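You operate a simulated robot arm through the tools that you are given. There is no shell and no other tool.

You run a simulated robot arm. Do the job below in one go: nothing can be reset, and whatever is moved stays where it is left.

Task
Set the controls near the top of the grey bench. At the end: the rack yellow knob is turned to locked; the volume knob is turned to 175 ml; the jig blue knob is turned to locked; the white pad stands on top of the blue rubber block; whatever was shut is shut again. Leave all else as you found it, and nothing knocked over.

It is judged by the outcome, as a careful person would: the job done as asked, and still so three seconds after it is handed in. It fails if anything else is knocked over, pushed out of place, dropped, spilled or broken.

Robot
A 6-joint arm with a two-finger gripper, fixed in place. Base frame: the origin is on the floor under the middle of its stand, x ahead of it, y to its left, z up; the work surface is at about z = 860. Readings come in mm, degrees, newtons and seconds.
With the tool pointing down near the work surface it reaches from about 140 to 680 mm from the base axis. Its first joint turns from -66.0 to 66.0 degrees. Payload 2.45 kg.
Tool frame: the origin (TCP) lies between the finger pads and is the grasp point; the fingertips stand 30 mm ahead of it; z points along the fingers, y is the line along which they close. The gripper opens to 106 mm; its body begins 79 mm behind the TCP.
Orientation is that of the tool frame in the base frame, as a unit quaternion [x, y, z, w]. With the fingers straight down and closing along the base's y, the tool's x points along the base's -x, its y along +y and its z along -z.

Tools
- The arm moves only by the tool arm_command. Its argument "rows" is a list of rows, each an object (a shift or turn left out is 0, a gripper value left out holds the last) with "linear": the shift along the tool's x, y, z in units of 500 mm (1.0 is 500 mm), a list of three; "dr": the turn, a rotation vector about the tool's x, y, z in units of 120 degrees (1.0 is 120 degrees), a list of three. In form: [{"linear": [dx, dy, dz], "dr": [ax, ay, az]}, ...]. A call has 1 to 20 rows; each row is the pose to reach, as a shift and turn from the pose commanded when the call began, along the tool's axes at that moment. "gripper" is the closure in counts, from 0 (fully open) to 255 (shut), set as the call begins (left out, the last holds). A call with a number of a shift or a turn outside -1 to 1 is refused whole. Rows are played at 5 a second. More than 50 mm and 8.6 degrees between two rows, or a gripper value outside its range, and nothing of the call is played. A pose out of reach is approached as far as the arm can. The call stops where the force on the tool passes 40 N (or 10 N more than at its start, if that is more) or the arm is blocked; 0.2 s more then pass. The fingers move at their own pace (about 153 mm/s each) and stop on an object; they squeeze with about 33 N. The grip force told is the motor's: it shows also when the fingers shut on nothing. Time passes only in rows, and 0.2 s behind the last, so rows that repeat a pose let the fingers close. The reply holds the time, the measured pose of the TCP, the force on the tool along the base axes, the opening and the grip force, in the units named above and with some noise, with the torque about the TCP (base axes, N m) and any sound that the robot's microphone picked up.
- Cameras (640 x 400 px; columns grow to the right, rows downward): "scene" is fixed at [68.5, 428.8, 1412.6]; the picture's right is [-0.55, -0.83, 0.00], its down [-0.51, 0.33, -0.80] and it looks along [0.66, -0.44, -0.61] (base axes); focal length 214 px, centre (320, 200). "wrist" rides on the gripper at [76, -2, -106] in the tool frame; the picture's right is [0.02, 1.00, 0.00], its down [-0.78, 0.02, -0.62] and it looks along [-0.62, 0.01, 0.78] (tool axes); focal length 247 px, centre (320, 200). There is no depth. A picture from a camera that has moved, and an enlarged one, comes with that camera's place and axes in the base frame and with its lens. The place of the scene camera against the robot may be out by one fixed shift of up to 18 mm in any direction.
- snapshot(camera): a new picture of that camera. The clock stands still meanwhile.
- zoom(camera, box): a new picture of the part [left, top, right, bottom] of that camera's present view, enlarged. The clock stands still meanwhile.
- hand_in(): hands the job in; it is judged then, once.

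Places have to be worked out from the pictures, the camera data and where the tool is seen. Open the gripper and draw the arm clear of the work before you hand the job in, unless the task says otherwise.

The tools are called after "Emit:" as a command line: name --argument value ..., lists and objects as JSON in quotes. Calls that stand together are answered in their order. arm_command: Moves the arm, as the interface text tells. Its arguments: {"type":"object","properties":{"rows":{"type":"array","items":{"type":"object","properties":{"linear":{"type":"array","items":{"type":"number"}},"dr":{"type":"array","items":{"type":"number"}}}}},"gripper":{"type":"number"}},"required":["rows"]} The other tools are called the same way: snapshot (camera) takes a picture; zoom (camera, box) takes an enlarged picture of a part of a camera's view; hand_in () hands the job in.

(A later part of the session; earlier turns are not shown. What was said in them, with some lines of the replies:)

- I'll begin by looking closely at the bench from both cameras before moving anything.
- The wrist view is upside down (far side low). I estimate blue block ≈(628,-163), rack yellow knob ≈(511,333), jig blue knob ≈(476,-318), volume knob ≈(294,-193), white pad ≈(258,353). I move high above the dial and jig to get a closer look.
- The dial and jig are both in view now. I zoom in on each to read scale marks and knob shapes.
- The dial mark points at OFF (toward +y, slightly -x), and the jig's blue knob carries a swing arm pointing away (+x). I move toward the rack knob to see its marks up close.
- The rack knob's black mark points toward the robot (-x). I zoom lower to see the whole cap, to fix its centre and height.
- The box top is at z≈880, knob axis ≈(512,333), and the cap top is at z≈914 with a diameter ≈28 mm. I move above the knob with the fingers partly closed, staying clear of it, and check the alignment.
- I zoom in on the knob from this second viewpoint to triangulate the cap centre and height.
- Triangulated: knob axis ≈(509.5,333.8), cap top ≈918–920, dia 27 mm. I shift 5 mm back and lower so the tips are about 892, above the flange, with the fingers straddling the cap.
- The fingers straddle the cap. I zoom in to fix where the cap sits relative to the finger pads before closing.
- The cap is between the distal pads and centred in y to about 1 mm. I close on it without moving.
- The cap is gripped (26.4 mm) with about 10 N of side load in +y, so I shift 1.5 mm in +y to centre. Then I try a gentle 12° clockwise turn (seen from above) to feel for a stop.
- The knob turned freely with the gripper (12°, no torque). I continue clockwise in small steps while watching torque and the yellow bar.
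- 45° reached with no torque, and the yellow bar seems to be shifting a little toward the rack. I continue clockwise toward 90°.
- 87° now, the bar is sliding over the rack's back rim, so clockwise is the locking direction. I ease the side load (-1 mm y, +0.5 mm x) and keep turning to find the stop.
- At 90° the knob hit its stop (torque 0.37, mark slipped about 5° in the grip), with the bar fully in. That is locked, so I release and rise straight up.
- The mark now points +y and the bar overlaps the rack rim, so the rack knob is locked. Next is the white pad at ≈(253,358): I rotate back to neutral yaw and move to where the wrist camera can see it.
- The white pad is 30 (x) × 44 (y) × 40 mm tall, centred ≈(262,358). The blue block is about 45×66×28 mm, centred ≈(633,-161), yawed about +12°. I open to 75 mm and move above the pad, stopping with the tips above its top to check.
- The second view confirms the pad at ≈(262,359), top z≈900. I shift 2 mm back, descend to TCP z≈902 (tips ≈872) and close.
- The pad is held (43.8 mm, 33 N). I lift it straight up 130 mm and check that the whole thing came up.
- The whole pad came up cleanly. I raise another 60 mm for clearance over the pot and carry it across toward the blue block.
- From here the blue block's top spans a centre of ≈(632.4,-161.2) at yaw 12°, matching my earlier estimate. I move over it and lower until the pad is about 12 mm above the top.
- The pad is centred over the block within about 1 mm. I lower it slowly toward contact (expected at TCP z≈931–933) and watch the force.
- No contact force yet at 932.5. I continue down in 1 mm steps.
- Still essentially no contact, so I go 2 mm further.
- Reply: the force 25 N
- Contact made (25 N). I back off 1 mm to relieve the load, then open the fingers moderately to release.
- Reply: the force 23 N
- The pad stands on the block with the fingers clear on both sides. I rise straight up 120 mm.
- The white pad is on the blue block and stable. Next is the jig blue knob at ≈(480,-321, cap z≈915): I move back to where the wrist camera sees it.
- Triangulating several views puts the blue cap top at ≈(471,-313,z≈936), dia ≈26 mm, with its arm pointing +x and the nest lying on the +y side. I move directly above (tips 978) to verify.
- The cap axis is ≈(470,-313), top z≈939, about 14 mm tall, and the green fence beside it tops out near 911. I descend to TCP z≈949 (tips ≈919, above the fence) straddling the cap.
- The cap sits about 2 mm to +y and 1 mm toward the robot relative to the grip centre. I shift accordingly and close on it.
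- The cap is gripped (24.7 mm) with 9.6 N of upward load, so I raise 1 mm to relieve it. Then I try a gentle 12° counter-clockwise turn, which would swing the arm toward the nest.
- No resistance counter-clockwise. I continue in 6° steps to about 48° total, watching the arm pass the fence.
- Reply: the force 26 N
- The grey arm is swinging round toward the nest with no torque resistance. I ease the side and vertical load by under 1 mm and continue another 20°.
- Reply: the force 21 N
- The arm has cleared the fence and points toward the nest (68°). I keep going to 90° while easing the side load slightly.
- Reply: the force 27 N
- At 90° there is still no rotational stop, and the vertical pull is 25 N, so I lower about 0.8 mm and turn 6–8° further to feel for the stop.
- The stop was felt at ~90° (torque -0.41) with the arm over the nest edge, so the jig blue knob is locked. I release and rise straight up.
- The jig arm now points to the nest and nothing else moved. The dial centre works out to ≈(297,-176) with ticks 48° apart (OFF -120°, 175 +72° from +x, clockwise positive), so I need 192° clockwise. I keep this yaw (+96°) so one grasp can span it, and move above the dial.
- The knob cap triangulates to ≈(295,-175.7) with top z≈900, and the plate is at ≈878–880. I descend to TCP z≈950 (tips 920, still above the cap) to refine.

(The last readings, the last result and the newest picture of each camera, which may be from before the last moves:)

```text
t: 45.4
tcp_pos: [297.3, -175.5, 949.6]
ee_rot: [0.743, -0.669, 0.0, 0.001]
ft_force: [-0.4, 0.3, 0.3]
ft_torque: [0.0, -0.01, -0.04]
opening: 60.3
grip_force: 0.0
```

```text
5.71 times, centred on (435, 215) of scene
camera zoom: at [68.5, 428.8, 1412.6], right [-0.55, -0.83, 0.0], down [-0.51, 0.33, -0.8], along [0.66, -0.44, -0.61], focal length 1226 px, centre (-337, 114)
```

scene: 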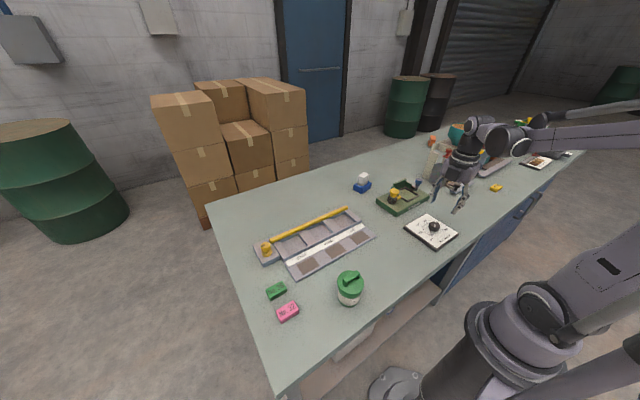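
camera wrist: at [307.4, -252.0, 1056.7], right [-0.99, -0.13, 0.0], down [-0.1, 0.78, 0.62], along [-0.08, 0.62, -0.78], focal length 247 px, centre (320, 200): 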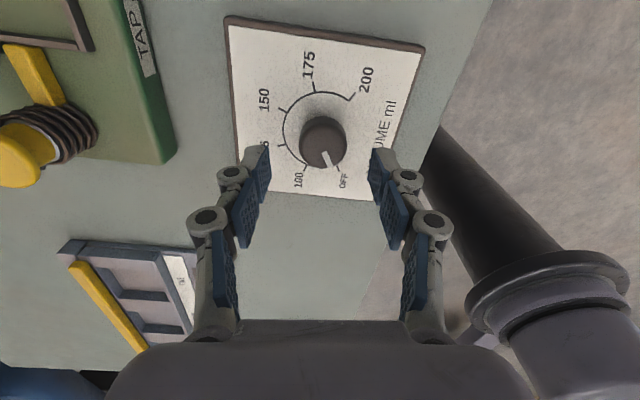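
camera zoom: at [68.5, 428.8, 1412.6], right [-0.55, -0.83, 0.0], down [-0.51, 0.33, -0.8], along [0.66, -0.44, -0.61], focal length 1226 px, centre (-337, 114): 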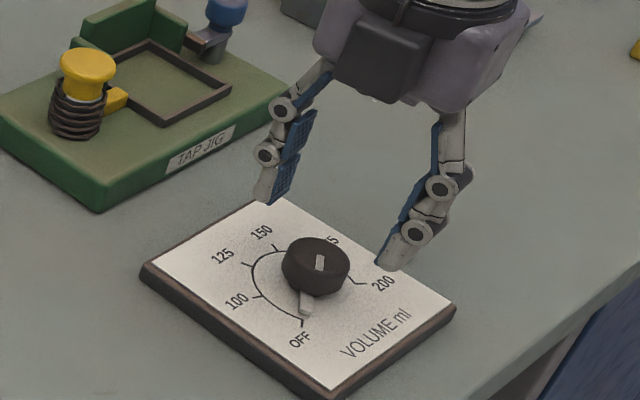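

Refined: cap top ≈896, dia 34 mm, and the axis is ~2 mm toward +y and 1.6 mm toward the robot of the current TCP. I correct and descend to TCP z≈912 (tips ≈882, above the plate) without closing yet.

Emit:
arm_command --rows '[{"linear": [-0.0042, 0.0032, 0]}, {"linear": [-0.0042, 0.0032, 0.03]}, {"linear": [-0.0042, 0.0032, 0.06]}, {"linear": [-0.0042, 0.0032, 0.0752]}, {"linear": [-0.0042, 0.0032, 0.0752]}]'

Emit:
zoom --camera "wrist" --box '[240, 110, 400, 210]'

Emit:
zoom --camera "scene" --box '[390, 180, 480, 250]'

```text
t: 46.6
tcp_pos: [294.6, -173.9, 911.7]
ee_rot: [0.743, -0.669, 0.0, 0.0]
ft_force: [0.6, 0.6, -0.2]
ft_torque: [-0.01, -0.02, 0.0]
opening: 60.3
grip_force: 0.0
```

```text
4.00 times, centred on (320, 160) of wrist
camera zoom: at [306.4, -250.5, 1020.0], right [-0.99, -0.13, 0.0], down [-0.1, 0.78, 0.62], along [-0.08, 0.62, -0.78], focal length 988 px, centre (320, 360)
```

zoom: 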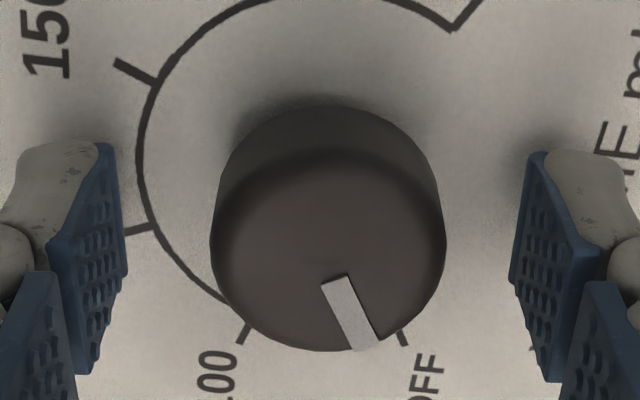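

```text
5.71 times, centred on (435, 215) of scene
camera zoom: at [68.5, 428.8, 1412.6], right [-0.55, -0.83, 0.0], down [-0.51, 0.33, -0.8], along [0.66, -0.44, -0.61], focal length 1226 px, centre (-337, 114)
```

zoom: 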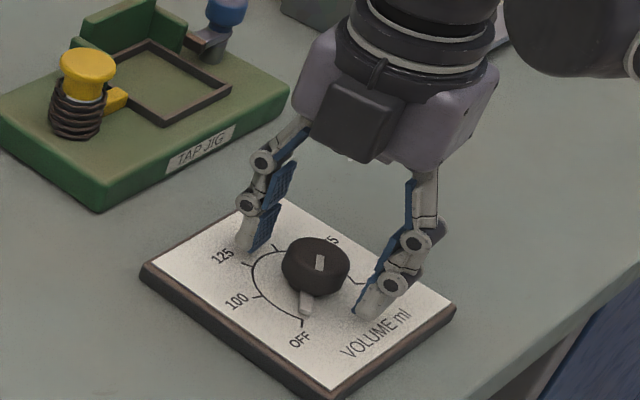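

The knob is centred to within a millimetre. I shift 0.8 mm and close on it.

Emit:
arm_command --rows '[{"linear": [0, 0.0016, 0]}, {"linear": [0, 0.0016, 0]}]'

Emit:
arm_command --rows '[{"linear": [0, 0, 0]}, {"linear": [0, 0, 0]}, {"linear": [0, 0, 0]}]' --gripper 255

Emit:
zoom --camera "wrist" --box '[240, 110, 400, 210]'

```text
t: 47.2
tcp_pos: [294.8, -173.1, 913.1]
ee_rot: [0.743, -0.669, 0.0, 0.0]
ft_force: [-0.1, 0.4, 0.7]
ft_torque: [0.0, -0.05, 0.02]
opening: 60.0
grip_force: 0.1
```

```text
t: 48.0
tcp_pos: [294.5, -173.7, 913.9]
ee_rot: [0.743, -0.67, 0.0, 0.0]
ft_force: [-2.8, 0.8, 7.0]
ft_torque: [-0.03, 0.12, -0.03]
opening: 32.7
grip_force: 45.1
```

```text
4.00 times, centred on (320, 160) of wrist
camera zoom: at [305.2, -249.9, 1020.2], right [-0.99, -0.13, 0.0], down [-0.1, 0.78, 0.62], along [-0.08, 0.62, -0.78], focal length 988 px, centre (320, 360)
```

zoom: 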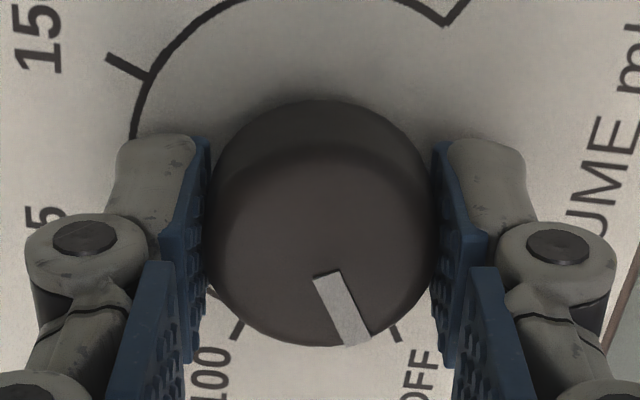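

Gripped (32.7 mm) with low side loads. I turn clockwise 12° as a test.

Emit:
arm_command --rows '[{"dr": [0, 0, 0.033]}, {"dr": [0, 0, 0.066]}, {"dr": [0, 0, 0.1]}]'

Emit:
zoom --camera "wrist" --box '[240, 110, 400, 210]'

Emit:
zoom --camera "scene" --box '[390, 180, 480, 250]'

```text
t: 48.8
tcp_pos: [295.5, -172.7, 912.5]
ee_rot: [-0.669, 0.744, 0.0, 0.001]
ft_force: [0.7, 2.8, 21.3]
ft_torque: [-0.43, 0.16, -0.02]
opening: 33.0
grip_force: 45.2
```

```text
4.00 times, centred on (320, 160) of wrist
camera zoom: at [289.3, -250.3, 1020.1], right [-1.0, 0.08, 0.0], down [0.06, 0.78, 0.62], along [0.05, 0.62, -0.78], focal length 988 px, centre (320, 360)
```

zoom: 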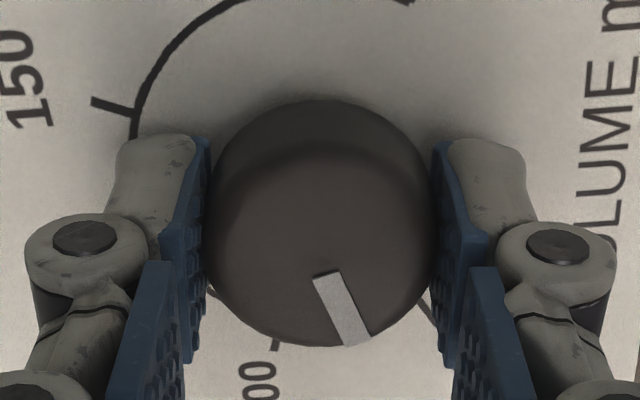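

```text
5.71 times, centred on (435, 215) of scene
camera zoom: at [68.4, 429.0, 1412.6], right [-0.55, -0.83, 0.0], down [-0.51, 0.33, -0.8], along [0.66, -0.44, -0.6], focal length 1226 px, centre (-337, 114)
```

zoom: 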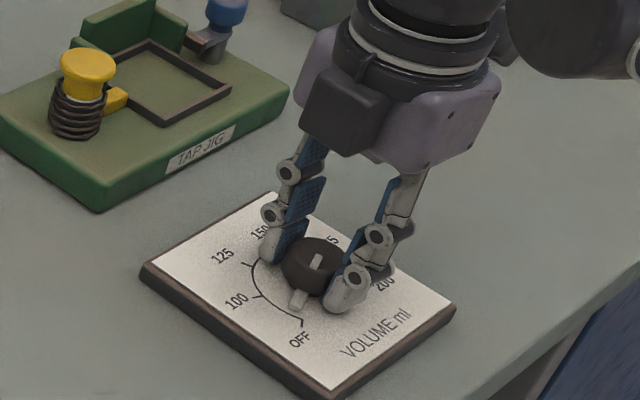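

The knob and pointer turned with the grip. Upward load is 21 N, so I raise 0.8 mm and continue clockwise another 42°.

Emit:
arm_command --rows '[{"linear": [0, 0, -0.0016]}, {"linear": [0, 0, -0.0016], "dr": [0, 0, 0.05]}, {"linear": [0, 0, -0.0016], "dr": [0, 0, 0.1]}, {"linear": [0, 0, -0.0016], "dr": [0, 0, 0.15]}, {"linear": [0, 0, -0.0016], "dr": [0, 0, 0.2]}, {"linear": [0, 0, -0.0016], "dr": [0, 0, 0.25]}, {"linear": [0, 0, -0.0016], "dr": [0, 0, 0.3]}, {"linear": [0, 0, -0.0016], "dr": [0, 0, 0.35]}]'

Emit:
zoom --camera "wrist" --box '[240, 110, 400, 210]'

```text
t: 50.6
tcp_pos: [296.0, -173.7, 912.8]
ee_rot: [-0.378, 0.926, -0.001, 0.002]
ft_force: [3.6, 0.6, -9.6]
ft_torque: [-0.23, 0.11, 0.04]
opening: 32.9
grip_force: 45.1
stopped in row 8: the force on the tool passed its limit at 40 N (the readings are from after the stop); the commanded pose is now the measured one
```

```text
4.00 times, centred on (320, 160) of wrist
camera zoom: at [242.5, -229.1, 1020.0], right [-0.71, 0.7, -0.01], down [0.54, 0.56, 0.62], along [0.44, 0.44, -0.78], focal length 988 px, centre (320, 360)
```

zoom: 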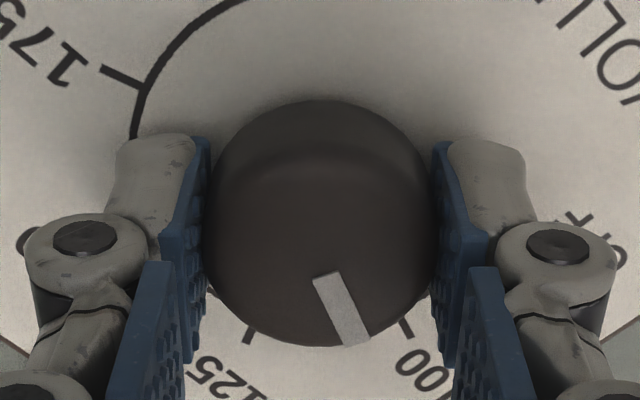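

The force guard tripped briefly at about 52° turned. There's no slip (the mark is unchanged in the grip) and the loads are small again. I continue clockwise with slower 4° rows.

Emit:
arm_command --rows '[{"linear": [0, 0, 0.0006], "dr": [0, 0, 0.033]}, {"linear": [0, 0, 0.0006], "dr": [0, 0, 0.067]}, {"linear": [0, 0, 0.0006], "dr": [0, 0, 0.1]}, {"linear": [0, 0, 0.0006], "dr": [0, 0, 0.133]}, {"linear": [0, 0, 0.0006], "dr": [0, 0, 0.167]}, {"linear": [0, 0, 0.0006], "dr": [0, 0, 0.2]}]'

Emit:
zoom --camera "wrist" --box '[240, 110, 400, 210]'

```text
t: 52.0
tcp_pos: [295.9, -174.6, 912.1]
ee_rot: [-0.176, 0.984, -0.002, 0.005]
ft_force: [16.4, -4.3, 13.2]
ft_torque: [-0.38, 0.26, 0.02]
opening: 32.8
grip_force: 45.0
```

```text
4.00 times, centred on (320, 160) of wrist
camera zoom: at [224.9, -202.9, 1019.7], right [-0.37, 0.93, -0.01], down [0.72, 0.29, 0.63], along [0.58, 0.23, -0.78], focal length 988 px, centre (320, 360)
```

zoom: 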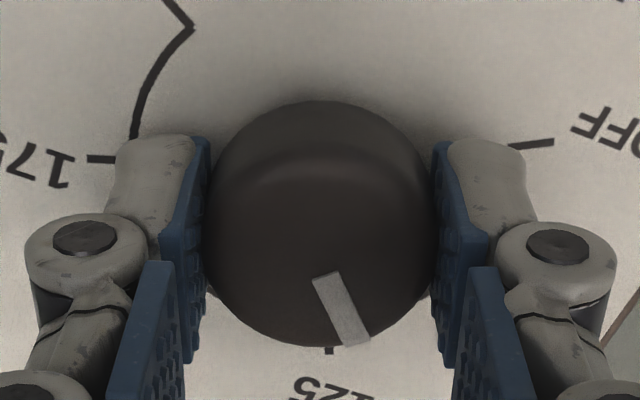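

At yaw 20° (pointer ≈ -44°), side load is 16 N. I ease toward +x/-y by under 1 mm and keep turning.

Emit:
arm_command --rows '[{"linear": [-0.0012, -0.0009, -0.0008]}, {"linear": [-0.0012, -0.0009, -0.0008], "dr": [0, 0, 0.033]}, {"linear": [-0.0012, -0.0009, -0.0008], "dr": [0, 0, 0.067]}, {"linear": [-0.0012, -0.0009, -0.0008], "dr": [0, 0, 0.1]}, {"linear": [-0.0012, -0.0009, -0.0008], "dr": [0, 0, 0.133]}, {"linear": [-0.0012, -0.0009, -0.0008], "dr": [0, 0, 0.167]}, {"linear": [-0.0012, -0.0009, -0.0008], "dr": [0, 0, 0.2]}]'

Emit:
zoom --camera "wrist" --box '[240, 110, 400, 210]'

```text
t: 53.6
tcp_pos: [296.0, -174.8, 913.1]
ee_rot: [0.033, 0.999, 0.0, 0.003]
ft_force: [3.9, -7.2, -5.9]
ft_torque: [-0.49, -0.68, 0.06]
opening: 33.1
grip_force: 44.8
```

```text
4.00 times, centred on (320, 160) of wrist
camera zoom: at [220.1, -172.2, 1019.8], right [0.04, 1.0, 0.0], down [0.78, -0.03, 0.63], along [0.62, -0.03, -0.78], focal length 988 px, centre (320, 360)
```

zoom: 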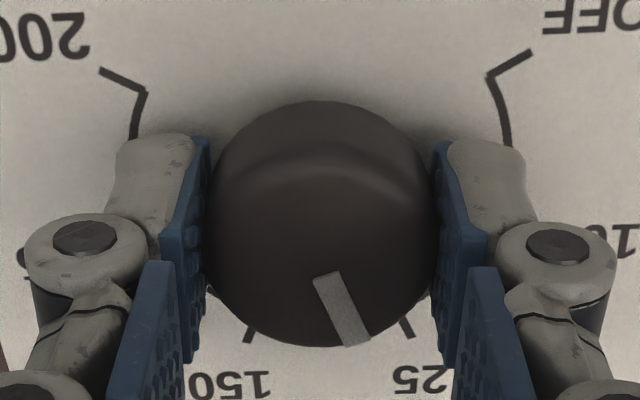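

Pointer is at about -20° (just past 125) with small loads. Continue another 32°.

Emit:
arm_command --rows '[{"linear": [-0.0003, -0.0006, 0.0004], "dr": [0, 0, 0.033]}, {"linear": [-0.0003, -0.0006, 0.0004], "dr": [0, 0, 0.067]}, {"linear": [-0.0003, -0.0006, 0.0004], "dr": [0, 0, 0.1]}, {"linear": [-0.0003, -0.0006, 0.0004], "dr": [0, 0, 0.133]}, {"linear": [-0.0003, -0.0006, 0.0004], "dr": [0, 0, 0.167]}, {"linear": [-0.0003, -0.0006, 0.0004], "dr": [0, 0, 0.2]}, {"linear": [-0.0003, -0.0006, 0.0004], "dr": [0, 0, 0.233]}, {"linear": [-0.0003, -0.0006, 0.0004], "dr": [0, 0, 0.267]}]'

Emit:
zoom --camera "wrist" --box '[240, 110, 400, 210]'

```text
t: 55.4
tcp_pos: [296.5, -176.3, 912.4]
ee_rot: [0.307, 0.952, 0.0, 0.002]
ft_force: [-2.9, -11.3, -16.7]
ft_torque: [-0.76, -0.62, 0.03]
opening: 32.9
grip_force: 45.0
```

```text
4.00 times, centred on (320, 160) of wrist
camera zoom: at [233.4, -132.8, 1020.0], right [0.57, 0.82, 0.0], down [0.64, -0.44, 0.62], along [0.51, -0.35, -0.78], focal length 988 px, centre (320, 360)
```

zoom: 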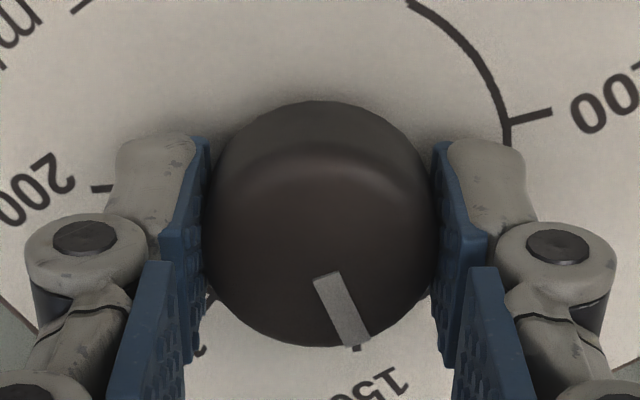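

Pointer at about +12°. I ease the loads (lower 0.5 mm, -0.5 mm y) and continue another 32°.

Emit:
arm_command --rows '[{"linear": [-0.0004, -0.0009, 0.001]}, {"linear": [-0.0004, -0.0009, 0.001], "dr": [0, 0, 0.033]}, {"linear": [-0.0004, -0.0009, 0.001], "dr": [0, 0, 0.067]}, {"linear": [-0.0004, -0.0009, 0.001], "dr": [0, 0, 0.1]}, {"linear": [-0.0004, -0.0009, 0.001], "dr": [0, 0, 0.133]}, {"linear": [-0.0004, -0.0009, 0.001], "dr": [0, 0, 0.167]}, {"linear": [-0.0004, -0.0009, 0.001], "dr": [0, 0, 0.2]}, {"linear": [-0.0004, -0.0009, 0.001], "dr": [0, 0, 0.233]}, {"linear": [-0.0004, -0.0009, 0.001], "dr": [0, 0, 0.267]}]'

Emit:
zoom --camera "wrist" --box '[240, 110, 400, 210]'

Emit:
zoom --camera "scene" --box '[390, 180, 480, 250]'

```text
t: 57.4
tcp_pos: [295.9, -176.2, 913.4]
ee_rot: [0.558, 0.83, 0.0, 0.002]
ft_force: [-6.1, -11.6, 31.2]
ft_torque: [0.1, 0.43, 0.01]
opening: 32.6
grip_force: 45.3
```

```text
4.00 times, centred on (320, 160) of wrist
camera zoom: at [265.3, -106.4, 1019.6], right [0.92, 0.4, 0.0], down [0.31, -0.72, 0.62], along [0.25, -0.57, -0.78], focal length 988 px, centre (320, 360)
```

zoom: 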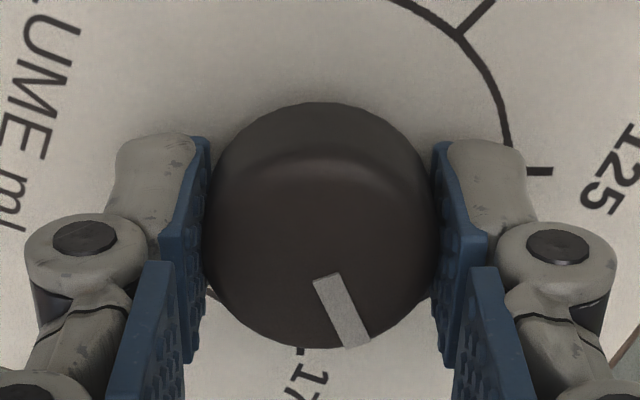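

```text
5.71 times, centred on (435, 215) of scene
camera zoom: at [68.1, 428.7, 1412.7], right [-0.55, -0.83, 0.0], down [-0.5, 0.33, -0.8], along [0.66, -0.44, -0.6], focal length 1226 px, centre (-337, 114)
```

zoom: 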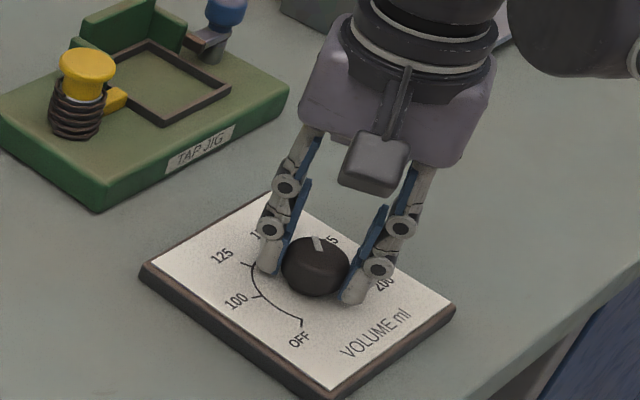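

Pointer is at ≈+44°, 28° to go. I raise 0.6 mm to unload and finish the turn to 72° (175 ml).

Emit:
arm_command --rows '[{"linear": [-0.0006, -0.0007, -0.0012]}, {"linear": [-0.0006, -0.0007, -0.0012], "dr": [0, 0, 0.033]}, {"linear": [-0.0006, -0.0007, -0.0012], "dr": [0, 0, 0.067]}, {"linear": [-0.0006, -0.0007, -0.0012], "dr": [0, 0, 0.1]}, {"linear": [-0.0006, -0.0007, -0.0012], "dr": [0, 0, 0.133]}, {"linear": [-0.0006, -0.0007, -0.0012], "dr": [0, 0, 0.167]}, {"linear": [-0.0006, -0.0007, -0.0012], "dr": [0, 0, 0.2]}, {"linear": [-0.0006, -0.0007, -0.0012], "dr": [0, 0, 0.235]}]'

Emit:
zoom --camera "wrist" --box '[240, 110, 400, 210]'

Emit:
zoom --camera "scene" --box '[390, 180, 480, 250]'

```text
t: 59.2
tcp_pos: [294.3, -175.1, 912.1]
ee_rot: [0.743, 0.669, -0.001, 0.002]
ft_force: [-6.3, -15.8, -37.2]
ft_torque: [-0.53, 0.11, 0.03]
opening: 33.0
grip_force: 44.7
```

```text
4.00 times, centred on (320, 160) of wrist
camera zoom: at [301.9, -100.0, 1020.1], right [1.0, -0.08, 0.0], down [-0.07, -0.78, 0.62], along [-0.05, -0.62, -0.78], focal length 988 px, centre (320, 360)
```

zoom: 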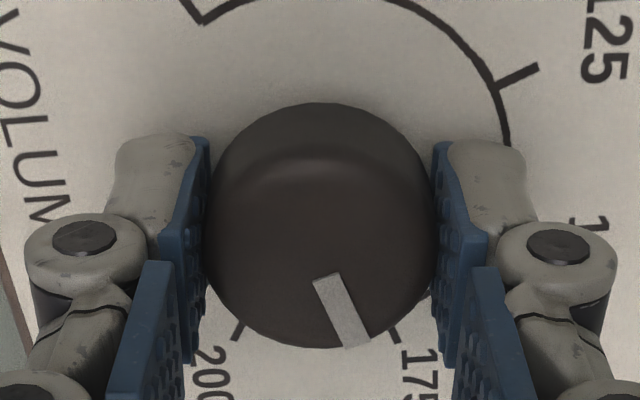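

```text
5.71 times, centred on (435, 215) of scene
camera zoom: at [68.7, 428.2, 1412.8], right [-0.55, -0.83, 0.0], down [-0.51, 0.33, -0.8], along [0.66, -0.44, -0.61], focal length 1226 px, centre (-337, 114)
```

zoom: 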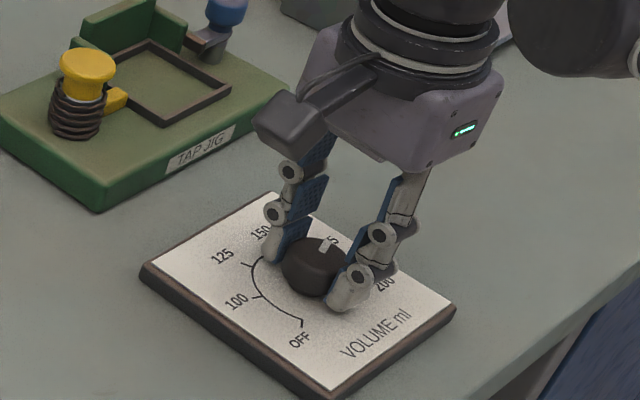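

The mark now has the same relation to the 175 tick as it had to OFF. There's a 37 N upward pull on the knob, so I lower 0.7 mm to unload before releasing.

Emit:
arm_command --rows '[{"linear": [0, 0, 0.0008]}, {"linear": [0, 0, 0.0014]}, {"linear": [0, 0, 0.0014]}]'

```text
t: 60.0
tcp_pos: [293.4, -176.7, 913.1]
ee_rot: [0.742, 0.67, -0.001, 0.002]
ft_force: [-13.0, -7.9, -11.3]
ft_torque: [-0.75, 0.47, 0.02]
opening: 33.0
grip_force: 45.6
```

Loads are down to about 10 N each way. I open the fingers in place and look at the dial before rising.

Emit:
arm_command --rows '[{"linear": [0, 0, 0]}, {"linear": [0, 0, 0]}]' --gripper 110

Emit:
arm_command --rows '[{"linear": [0, 0, -0.03]}, {"linear": [0, 0, -0.1]}, {"linear": [0, 0, -0.18]}, {"linear": [0, 0, -0.24]}, {"linear": [0, 0, -0.24]}]'

Emit:
snapshot --camera "wrist"

Emit:
zoom --camera "scene" --box '[390, 180, 480, 250]'

```text
t: 60.6
tcp_pos: [296.3, -176.1, 913.3]
ee_rot: [0.742, 0.67, 0.002, 0.002]
ft_force: [0.1, -0.1, 0.0]
ft_torque: [-0.02, -0.02, -0.02]
opening: 60.3
grip_force: 0.1
```

```text
t: 61.8
tcp_pos: [296.8, -176.6, 1033.0]
ee_rot: [0.743, 0.669, 0.002, 0.002]
ft_force: [-0.8, -0.2, -0.9]
ft_torque: [0.0, 0.0, -0.03]
opening: 60.3
grip_force: 0.1
```

```text
taken
camera wrist: at [302.4, -100.3, 1140.5], right [1.0, -0.08, 0.0], down [-0.07, -0.78, 0.62], along [-0.05, -0.62, -0.78], focal length 247 px, centre (320, 200)
```

wrist: 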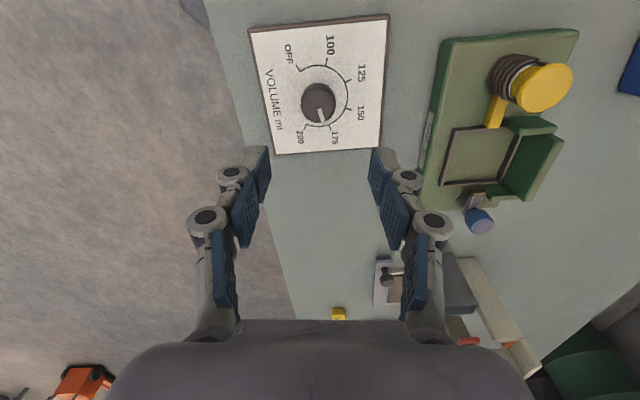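

```text
5.71 times, centred on (435, 215) of scene
camera zoom: at [68.5, 428.8, 1412.6], right [-0.55, -0.83, 0.0], down [-0.51, 0.33, -0.8], along [0.66, -0.44, -0.61], focal length 1226 px, centre (-337, 114)
```

zoom: 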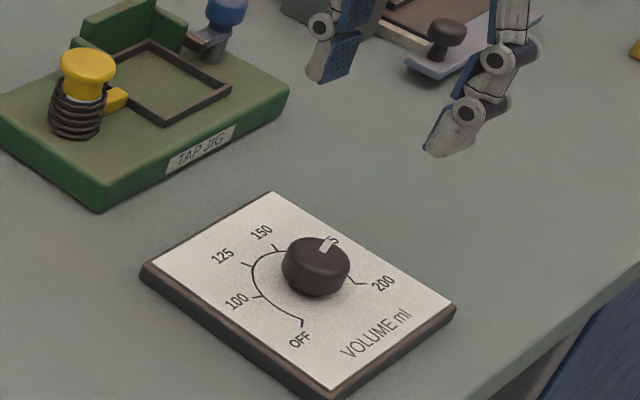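

Emit:
zoom --camera "wrist" --box '[256, 60, 384, 140]'

```text
5.00 times, centred on (320, 100) of wrist
camera zoom: at [302.4, -100.3, 1140.5], right [1.0, -0.08, 0.0], down [-0.07, -0.78, 0.62], along [-0.05, -0.62, -0.78], focal length 1235 px, centre (320, 700)
```

zoom: 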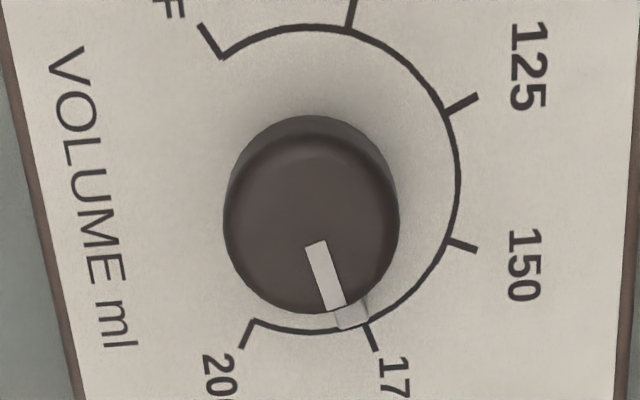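

The pointer reads near 175, but parallax makes the last few degrees uncertain. I move the camera into the vertical plane of the 175 tick and the knob axis, where tick, axis and pointer must appear in one line if the setting is exact.

Emit:
arm_command --rows '[{"linear": [-0.006, -0.033, 0]}, {"linear": [-0.0128, -0.065, 0]}, {"linear": [-0.0128, -0.065, 0]}]'

Emit:
snapshot --camera "wrist"

Emit:
zoom --camera "wrist" --box '[280, 60, 408, 140]'

```text
t: 62.6
tcp_pos: [263.5, -178.8, 1033.2]
ee_rot: [0.742, 0.67, 0.001, 0.001]
ft_force: [-0.9, 0.5, -0.1]
ft_torque: [0.01, 0.01, 0.0]
opening: 60.4
grip_force: 0.1
```

```text
taken
camera wrist: at [269.4, -103.2, 1139.9], right [1.0, -0.08, 0.0], down [-0.07, -0.78, 0.62], along [-0.05, -0.62, -0.78], focal length 247 px, centre (320, 200)
```

wrist: 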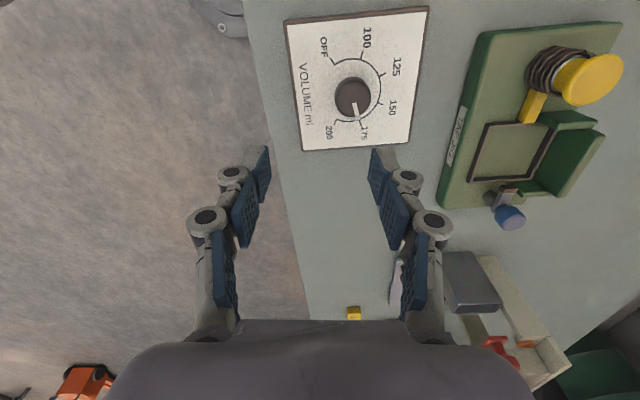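

```text
5.00 times, centred on (344, 100) of wrist
camera zoom: at [269.4, -103.2, 1139.9], right [1.0, -0.08, 0.0], down [-0.07, -0.78, 0.62], along [-0.05, -0.62, -0.78], focal length 1235 px, centre (200, 700)
```

zoom: 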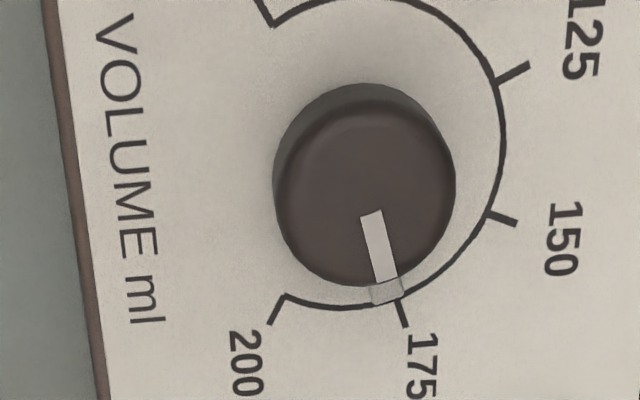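

Emit:
zoom --camera "wrist" --box '[328, 90, 376, 130]'

```text
10.00 times, centred on (352, 110) of wrist
camera zoom: at [269.4, -103.2, 1139.9], right [1.0, -0.08, 0.0], down [-0.07, -0.78, 0.62], along [-0.05, -0.62, -0.78], focal length 2470 px, centre (0, 1100)
```

zoom: 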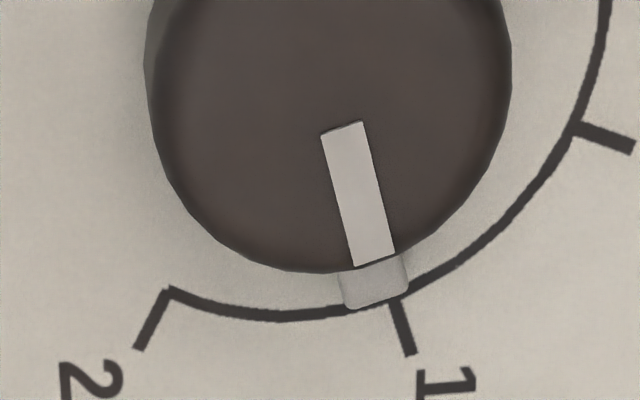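

Computed from this view: 175 tick at ≈72°, pointer at ≈76°, so the knob ended ~4° past 175, probably nudged as the fingers released under side load. I go back over the knob to re-grip and correct it.

Emit:
arm_command --rows '[{"linear": [0.0116, 0.0618, 0]}, {"linear": [0.0116, 0.0618, 0.06]}, {"linear": [0.0116, 0.0618, 0.12]}, {"linear": [0.0116, 0.0618, 0.16]}, {"linear": [0.0116, 0.0618, 0.16]}]'

Emit:
zoom --camera "wrist" --box '[240, 90, 400, 190]'

```text
t: 63.8
tcp_pos: [295.5, -176.7, 952.5]
ee_rot: [0.743, 0.67, 0.002, 0.002]
ft_force: [0.2, 0.8, -0.4]
ft_torque: [0.0, 0.01, 0.01]
opening: 60.4
grip_force: 0.2
```

```text
4.00 times, centred on (320, 140) of wrist
camera zoom: at [302.2, -100.8, 1059.8], right [1.0, -0.08, 0.0], down [-0.07, -0.78, 0.62], along [-0.05, -0.62, -0.78], focal length 988 px, centre (320, 440)
```

zoom: 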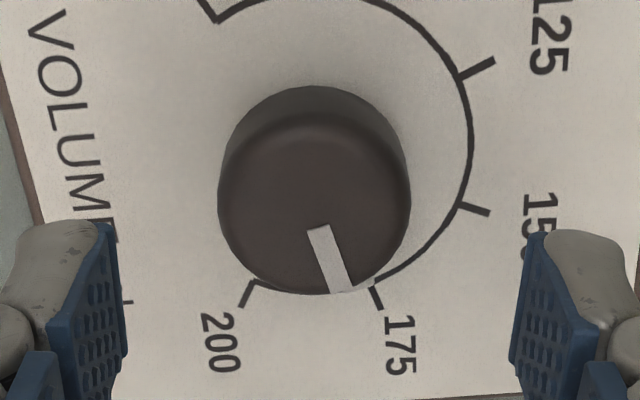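

The same comparison with the pre-turn view confirms ~4° overshoot. I shift 1.5 mm to centre and descend to grip height.

Emit:
arm_command --rows '[{"linear": [0, -0.003, 0]}, {"linear": [0, -0.003, 0.03]}, {"linear": [0, -0.003, 0.06]}, {"linear": [0, -0.003, 0.078]}, {"linear": [0, -0.003, 0.078]}]'

Emit:
zoom --camera "wrist" --box '[240, 110, 400, 210]'

```text
t: 65.0
tcp_pos: [293.9, -175.7, 913.2]
ee_rot: [0.743, 0.669, 0.002, 0.002]
ft_force: [0.6, -0.6, -0.8]
ft_torque: [0.0, 0.0, -0.01]
opening: 60.5
grip_force: 0.0
```

```text
4.00 times, centred on (320, 160) of wrist
camera zoom: at [299.6, -100.0, 1020.8], right [1.0, -0.08, 0.0], down [-0.07, -0.78, 0.62], along [-0.05, -0.62, -0.78], focal length 988 px, centre (320, 360)
```

zoom: 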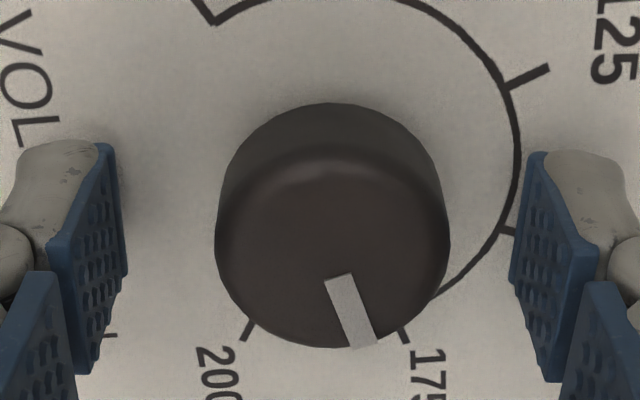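

The cap now sits 1.4 mm to the +y side of the tool, so I shift back by that and close on it.

Emit:
arm_command --rows '[{"linear": [0, 0.0028, 0]}, {"linear": [0, 0.0028, 0]}]'

Emit:
arm_command --rows '[{"linear": [0, 0, 0]}, {"linear": [0, 0, 0]}, {"linear": [0, 0, 0]}]' --gripper 255

Emit:
zoom --camera "wrist" --box '[240, 110, 400, 210]'

```text
t: 65.6
tcp_pos: [294.2, -176.3, 913.5]
ee_rot: [0.742, 0.67, 0.002, 0.002]
ft_force: [0.2, 0.6, 0.0]
ft_torque: [0.01, -0.01, -0.01]
opening: 60.3
grip_force: 0.0
```

```text
t: 66.4
tcp_pos: [295.8, -176.2, 912.8]
ee_rot: [0.743, 0.67, 0.002, 0.001]
ft_force: [4.9, -0.7, 4.5]
ft_torque: [-0.02, -0.03, -0.03]
opening: 33.0
grip_force: 44.8
```

```text
4.00 times, centred on (320, 160) of wrist
camera zoom: at [301.1, -100.5, 1020.8], right [1.0, -0.08, 0.01], down [-0.07, -0.78, 0.62], along [-0.05, -0.62, -0.78], focal length 988 px, centre (320, 360)
```

zoom: 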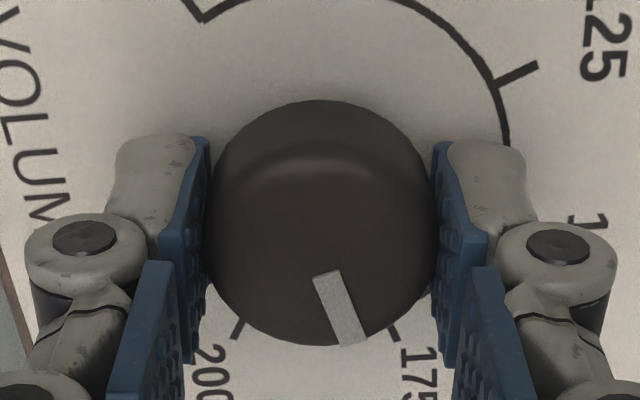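

Loads are low (under 5 N). The mark is about 3° off its earlier place in the grip, so I turn back 3° counter-clockwise.

Emit:
arm_command --rows '[{"dr": [0, 0, -0.0125]}, {"dr": [0, 0, -0.025]}, {"dr": [0, 0, -0.025]}]'

Emit:
zoom --camera "wrist" --box '[240, 110, 400, 210]'

```text
t: 67.2
tcp_pos: [295.2, -176.2, 912.6]
ee_rot: [0.725, 0.689, 0.001, 0.003]
ft_force: [10.9, -3.0, 30.1]
ft_torque: [0.15, -0.31, -0.01]
opening: 32.8
grip_force: 45.3
```

```text
4.00 times, centred on (320, 160) of wrist
camera zoom: at [297.0, -100.2, 1020.6], right [1.0, -0.03, 0.01], down [-0.03, -0.78, 0.62], along [-0.01, -0.62, -0.78], focal length 988 px, centre (320, 360)
```

zoom: 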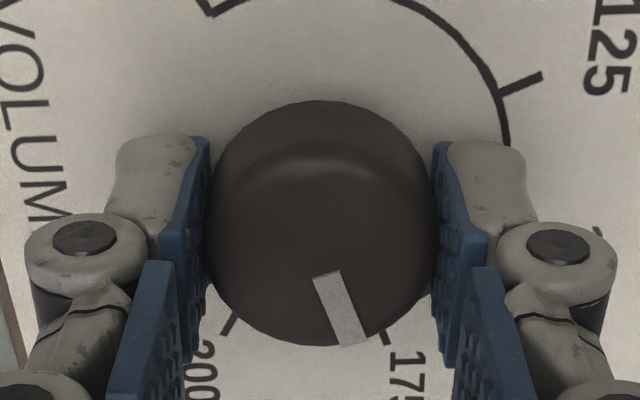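

The knob followed. I null the loads (raise 0.6 mm, +0.4 mm x) before releasing so it isn't nudged again.

Emit:
arm_command --rows '[{"linear": [0, 0.0008, -0.0012]}, {"linear": [0, 0.0008, -0.0012]}, {"linear": [0, 0.0008, -0.0012]}]'

```text
t: 68.0
tcp_pos: [293.4, -175.5, 913.3]
ee_rot: [0.725, 0.689, 0.001, 0.002]
ft_force: [10.6, -5.7, -2.9]
ft_torque: [0.11, -0.24, -0.01]
opening: 32.8
grip_force: 44.8
```

Emit:
arm_command --rows '[{"linear": [-0.0008, 0.0016, 0]}, {"linear": [-0.0008, 0.0016, 0]}, {"linear": [-0.0008, 0.0016, 0]}]'

```text
t: 68.8
tcp_pos: [295.0, -176.1, 912.6]
ee_rot: [0.725, 0.689, 0.001, 0.001]
ft_force: [4.5, -0.4, -19.9]
ft_torque: [-1.09, -0.07, 0.01]
opening: 32.7
grip_force: 44.9
```

Lateral load is nearly nulled, but the vertical load is -20 N, so I lower 0.3 mm.

Emit:
arm_command --rows '[{"linear": [0, 0.0004, 0.0006]}, {"linear": [0, 0.0004, 0.0006]}]'

```text
t: 69.4
tcp_pos: [294.8, -177.2, 914.1]
ee_rot: [0.725, 0.689, 0.002, 0.001]
ft_force: [-2.7, -0.6, -13.2]
ft_torque: [-0.08, 0.04, 0.01]
opening: 32.6
grip_force: 45.3
```

Lateral loads are under 3 N and torque is near zero. I open the fingers and look before rising.

Emit:
arm_command --rows '[{"linear": [0, 0, 0]}, {"linear": [0, 0, 0]}]' --gripper 110

Emit:
zoom --camera "wrist" --box '[240, 110, 400, 210]'

Emit:
arm_command --rows '[{"linear": [0, 0, -0.03]}, {"linear": [0, 0, -0.1]}, {"linear": [0, 0, -0.18]}, {"linear": [0, 0, -0.24]}, {"linear": [-0.006, -0.033, -0.24]}, {"linear": [-0.0128, -0.065, -0.24]}, {"linear": [-0.0128, -0.065, -0.24]}]'

Emit:
snapshot --camera "wrist"

Emit:
zoom --camera "wrist" --box '[328, 80, 392, 130]'

```text
t: 70.0
tcp_pos: [296.6, -176.8, 913.3]
ee_rot: [0.725, 0.689, 0.001, 0.002]
ft_force: [-0.4, 0.2, 0.2]
ft_torque: [0.0, -0.01, 0.0]
opening: 60.1
grip_force: 0.1
```

```text
4.00 times, centred on (320, 160) of wrist
camera zoom: at [298.0, -100.4, 1020.8], right [1.0, -0.03, 0.0], down [-0.03, -0.78, 0.62], along [-0.01, -0.62, -0.78], focal length 988 px, centre (320, 360)
```

zoom: 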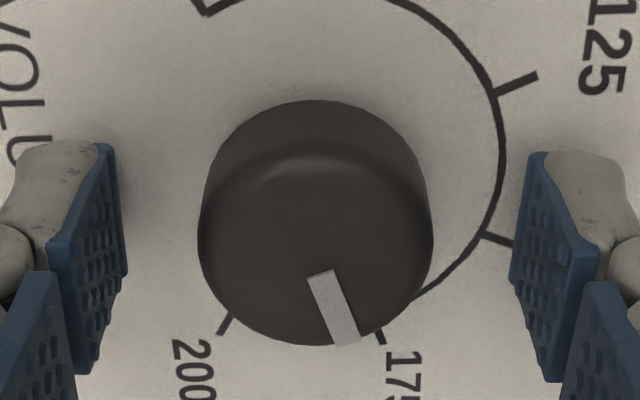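

```text
t: 71.6
tcp_pos: [263.7, -178.5, 1033.4]
ee_rot: [0.725, 0.689, 0.002, 0.002]
ft_force: [0.9, -1.0, -1.2]
ft_torque: [-0.01, 0.01, 0.01]
opening: 60.5
grip_force: 0.0
```

```text
taken
camera wrist: at [265.7, -104.8, 1141.0], right [1.0, -0.03, 0.0], down [-0.03, -0.78, 0.62], along [-0.01, -0.62, -0.78], focal length 247 px, centre (320, 200)
```

wrist: 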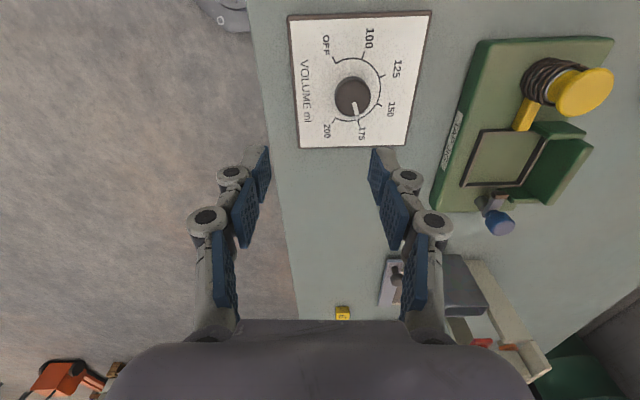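

```text
8.00 times, centred on (360, 105) of wrist
camera zoom: at [265.7, -104.8, 1141.0], right [1.0, -0.03, 0.0], down [-0.03, -0.78, 0.62], along [-0.01, -0.62, -0.78], focal length 1976 px, centre (0, 960)
```

zoom: 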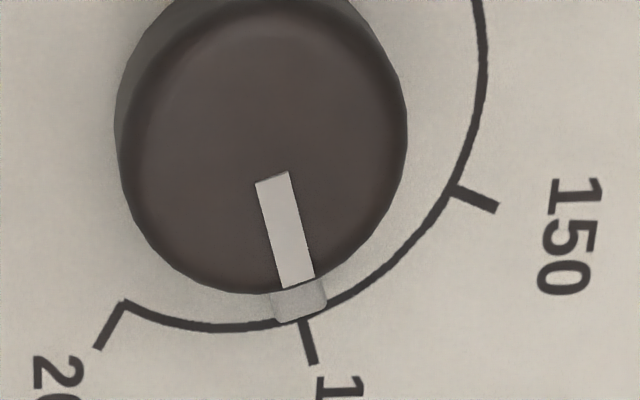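

The pointer now computes to 72° ±1°, right on the 175 tick. I open the gripper, raise and return to neutral yaw high above the bench for a final inspection.

Emit:
arm_command --rows '[{"linear": [0, 0, -0.06], "dr": [0, 0, -0.0646]}, {"linear": [0, 0, -0.12], "dr": [0, 0, -0.1292]}, {"linear": [0.0214, 0.0259, -0.18], "dr": [0, 0, -0.1938]}, {"linear": [0.0428, 0.0518, -0.24], "dr": [0, 0, -0.2583]}, {"linear": [0.0642, 0.0777, -0.29], "dr": [0, 0, -0.3229]}, {"linear": [0.0856, 0.1036, -0.34], "dr": [0, 0, -0.3875]}, {"linear": [0.107, 0.1295, -0.38], "dr": [0, 0, -0.4521]}, {"linear": [0.1284, 0.1554, -0.42], "dr": [0, 0, -0.5167]}, {"linear": [0.1498, 0.1813, -0.45], "dr": [0, 0, -0.5813]}, {"linear": [0.1712, 0.2072, -0.48], "dr": [0, 0, -0.6458]}, {"linear": [0.1926, 0.2331, -0.5], "dr": [0, 0, -0.7104]}, {"linear": [0.214, 0.259, -0.52], "dr": [0, 0, -0.775]}, {"linear": [0.214, 0.259, -0.52], "dr": [0, 0, -0.775]}]' --gripper 0

Emit:
snapshot --camera "wrist"

Emit:
snapshot --camera "scene"

Emit:
zoom --camera "scene" --box '[240, 180, 400, 280]'

Emit:
zoom --camera "scene" --box '[340, 160, 500, 260]'

Emit:
zoom --camera "scene" --box '[420, 100, 600, 212]'

```text
t: 74.4
tcp_pos: [396.0, -81.3, 1293.0]
ee_rot: [-0.001, 1.0, 0.001, 0.003]
ft_force: [-0.2, 0.5, 0.2]
ft_torque: [0.0, 0.03, 0.03]
opening: 106.0
grip_force: 0.0
```

```text
taken
camera wrist: at [318.9, -84.1, 1401.0], right [-0.03, 1.0, 0.0], down [0.78, 0.02, 0.63], along [0.63, 0.01, -0.78], focal length 247 px, centre (320, 200)
```

wrist: 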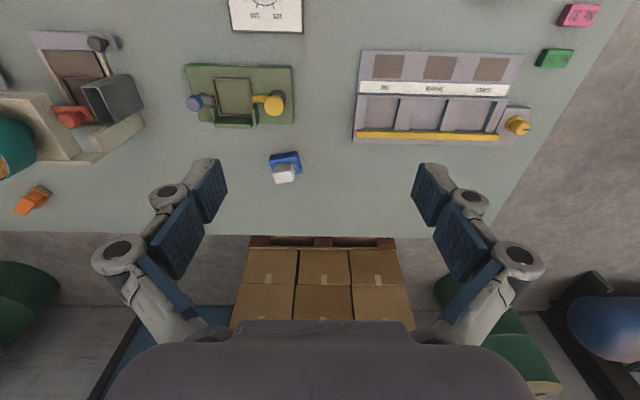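

```text
taken
```

scene: 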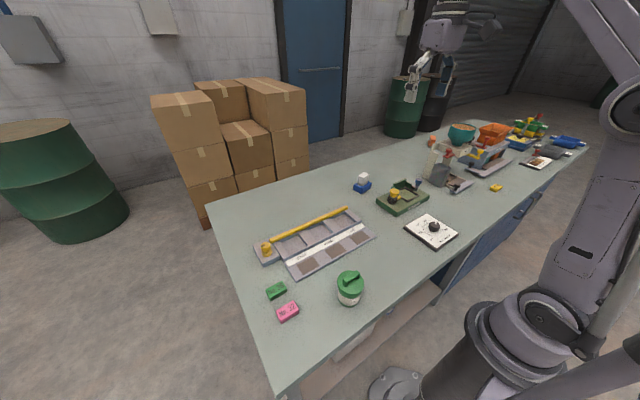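

```text
4.00 times, centred on (320, 230) of scene
camera zoom: at [68.6, 428.8, 1412.6], right [-0.55, -0.83, 0.0], down [-0.51, 0.33, -0.8], along [0.66, -0.44, -0.61], focal length 858 px, centre (320, 80)
```

zoom: 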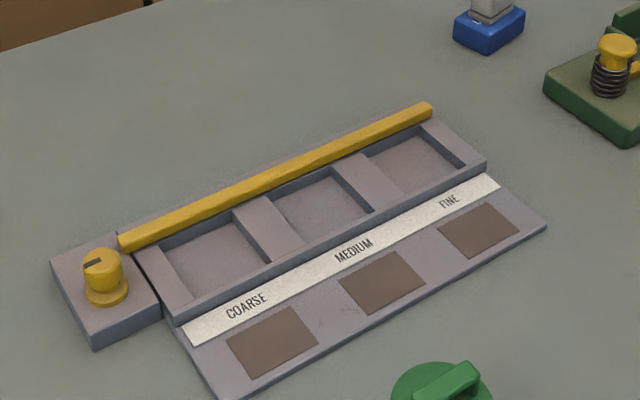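

```text
4.00 times, centred on (420, 210) of scene
camera zoom: at [68.6, 428.8, 1412.6], right [-0.55, -0.83, 0.0], down [-0.51, 0.33, -0.8], along [0.66, -0.44, -0.61], focal length 858 px, centre (-80, 160)
```

zoom: 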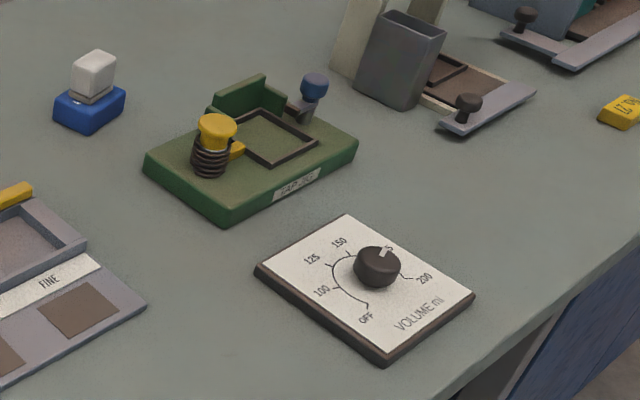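

```text
3.56 times, centred on (510, 156) of scene
camera zoom: at [68.6, 428.8, 1412.6], right [-0.55, -0.83, 0.0], down [-0.51, 0.33, -0.8], along [0.66, -0.44, -0.61], focal length 763 px, centre (-356, 356)
```

zoom: 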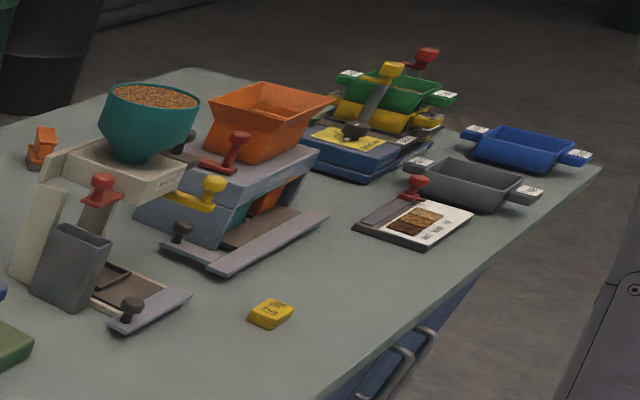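

All other items look exactly as at the start. I make one last close check of the rack knob, jig arm and pad before handing in.

Emit:
zoom --camera "scene" --box '[395, 170, 443, 206]'

Emit:
zoom --camera "scene" --box '[245, 225, 309, 265]'

Emit:
zoom --camera "wrist" --box '[170, 50, 330, 190]'

Emit:
zoom --camera "wrist" --box '[480, 95, 560, 150]'

Emit:
zoom --camera "scene" --box '[346, 165, 386, 200]'

```text
11.11 times, centred on (419, 188) of scene
camera zoom: at [68.6, 428.8, 1412.6], right [-0.55, -0.83, 0.0], down [-0.51, 0.33, -0.8], along [0.66, -0.44, -0.61], focal length 2383 px, centre (-780, 333)
```

zoom: 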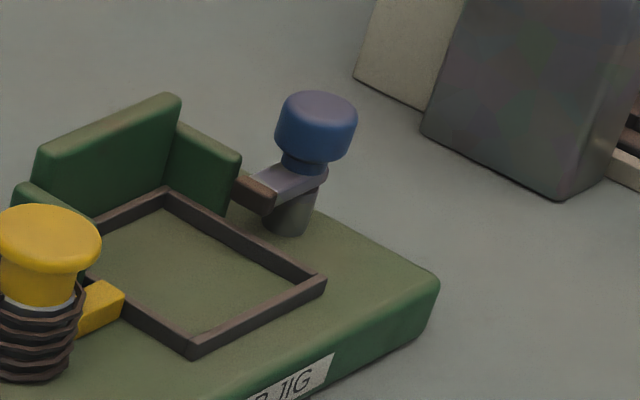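

```text
10.00 times, centred on (277, 245) of scene
camera zoom: at [68.6, 428.8, 1412.6], right [-0.55, -0.83, 0.0], down [-0.51, 0.33, -0.8], along [0.66, -0.44, -0.61], focal length 2145 px, centre (750, -250)
```

zoom: 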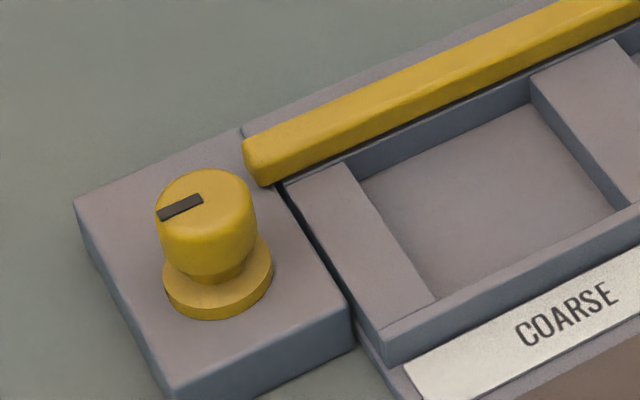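

```text
2.86 times, centred on (250, 120) of wrist
camera zoom: at [318.9, -84.1, 1401.0], right [-0.03, 1.0, 0.0], down [0.78, 0.02, 0.63], along [0.63, 0.01, -0.78], focal length 706 px, centre (520, 429)
```

zoom: 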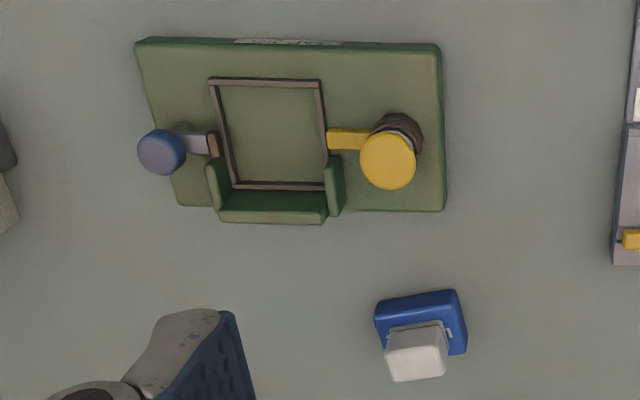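

```text
7.27 times, centred on (520, 122) of wrist
camera zoom: at [318.9, -84.1, 1401.0], right [-0.03, 1.0, 0.0], down [0.78, 0.02, 0.63], along [0.63, 0.01, -0.78], focal length 1796 px, centre (-1134, 764)
```

zoom: 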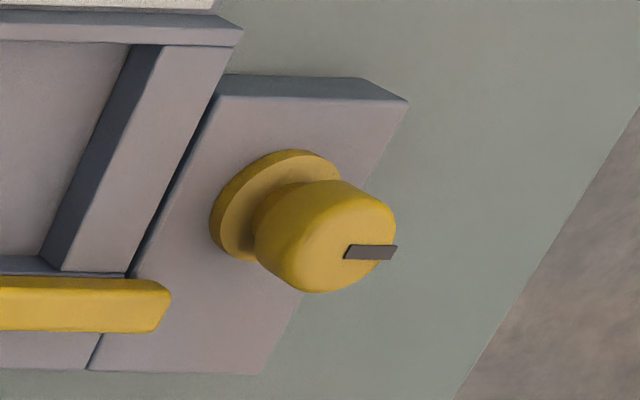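

```text
11.43 times, centred on (366, 182) of scene
camera zoom: at [68.6, 428.8, 1412.6], right [-0.55, -0.83, 0.0], down [-0.51, 0.33, -0.8], along [0.66, -0.44, -0.61], focal length 2451 px, centre (-206, 400)
```

zoom: 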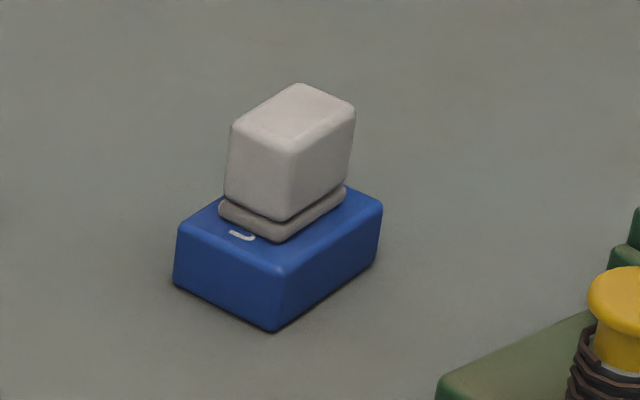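

All checks pass: the rack knob is at its lock stop with the bar over the rim, and the jig arm is at its stop over the nest edge. The dial reads 175, the pad stands on the blue block, nothing was opened or disturbed, and the gripper is open and clear. I hand in.

Emit:
hand_in

```text
The job is handed in.
```

I finished the job and handed it in. The judging result hasn't come back.

- **Rack yellow knob:** I turned it 90° clockwise to its stop. The yellow bar now sits over the back rim of the rack.
- **Volume knob:** it points at 175 ml, within about 1°. It ended about 4° past the mark when I first let go, so I gripped it again and turned it back.
- **Jig blue knob:** I turned it 90° counter-clockwise to its stop. Its arm now points at the edge of the jig's brown frame.
- **White pad:** it stands upright in the middle of the blue "30 mm" block.

Neither knob has a visible "locked" mark. I took locked to be the stop where the rack's bar and the jig's arm move into place.

I didn't open anything, so there was nothing to shut again. Everything else looked as it did at the start when I compared the pictures. The gripper is open and clear of the bench.
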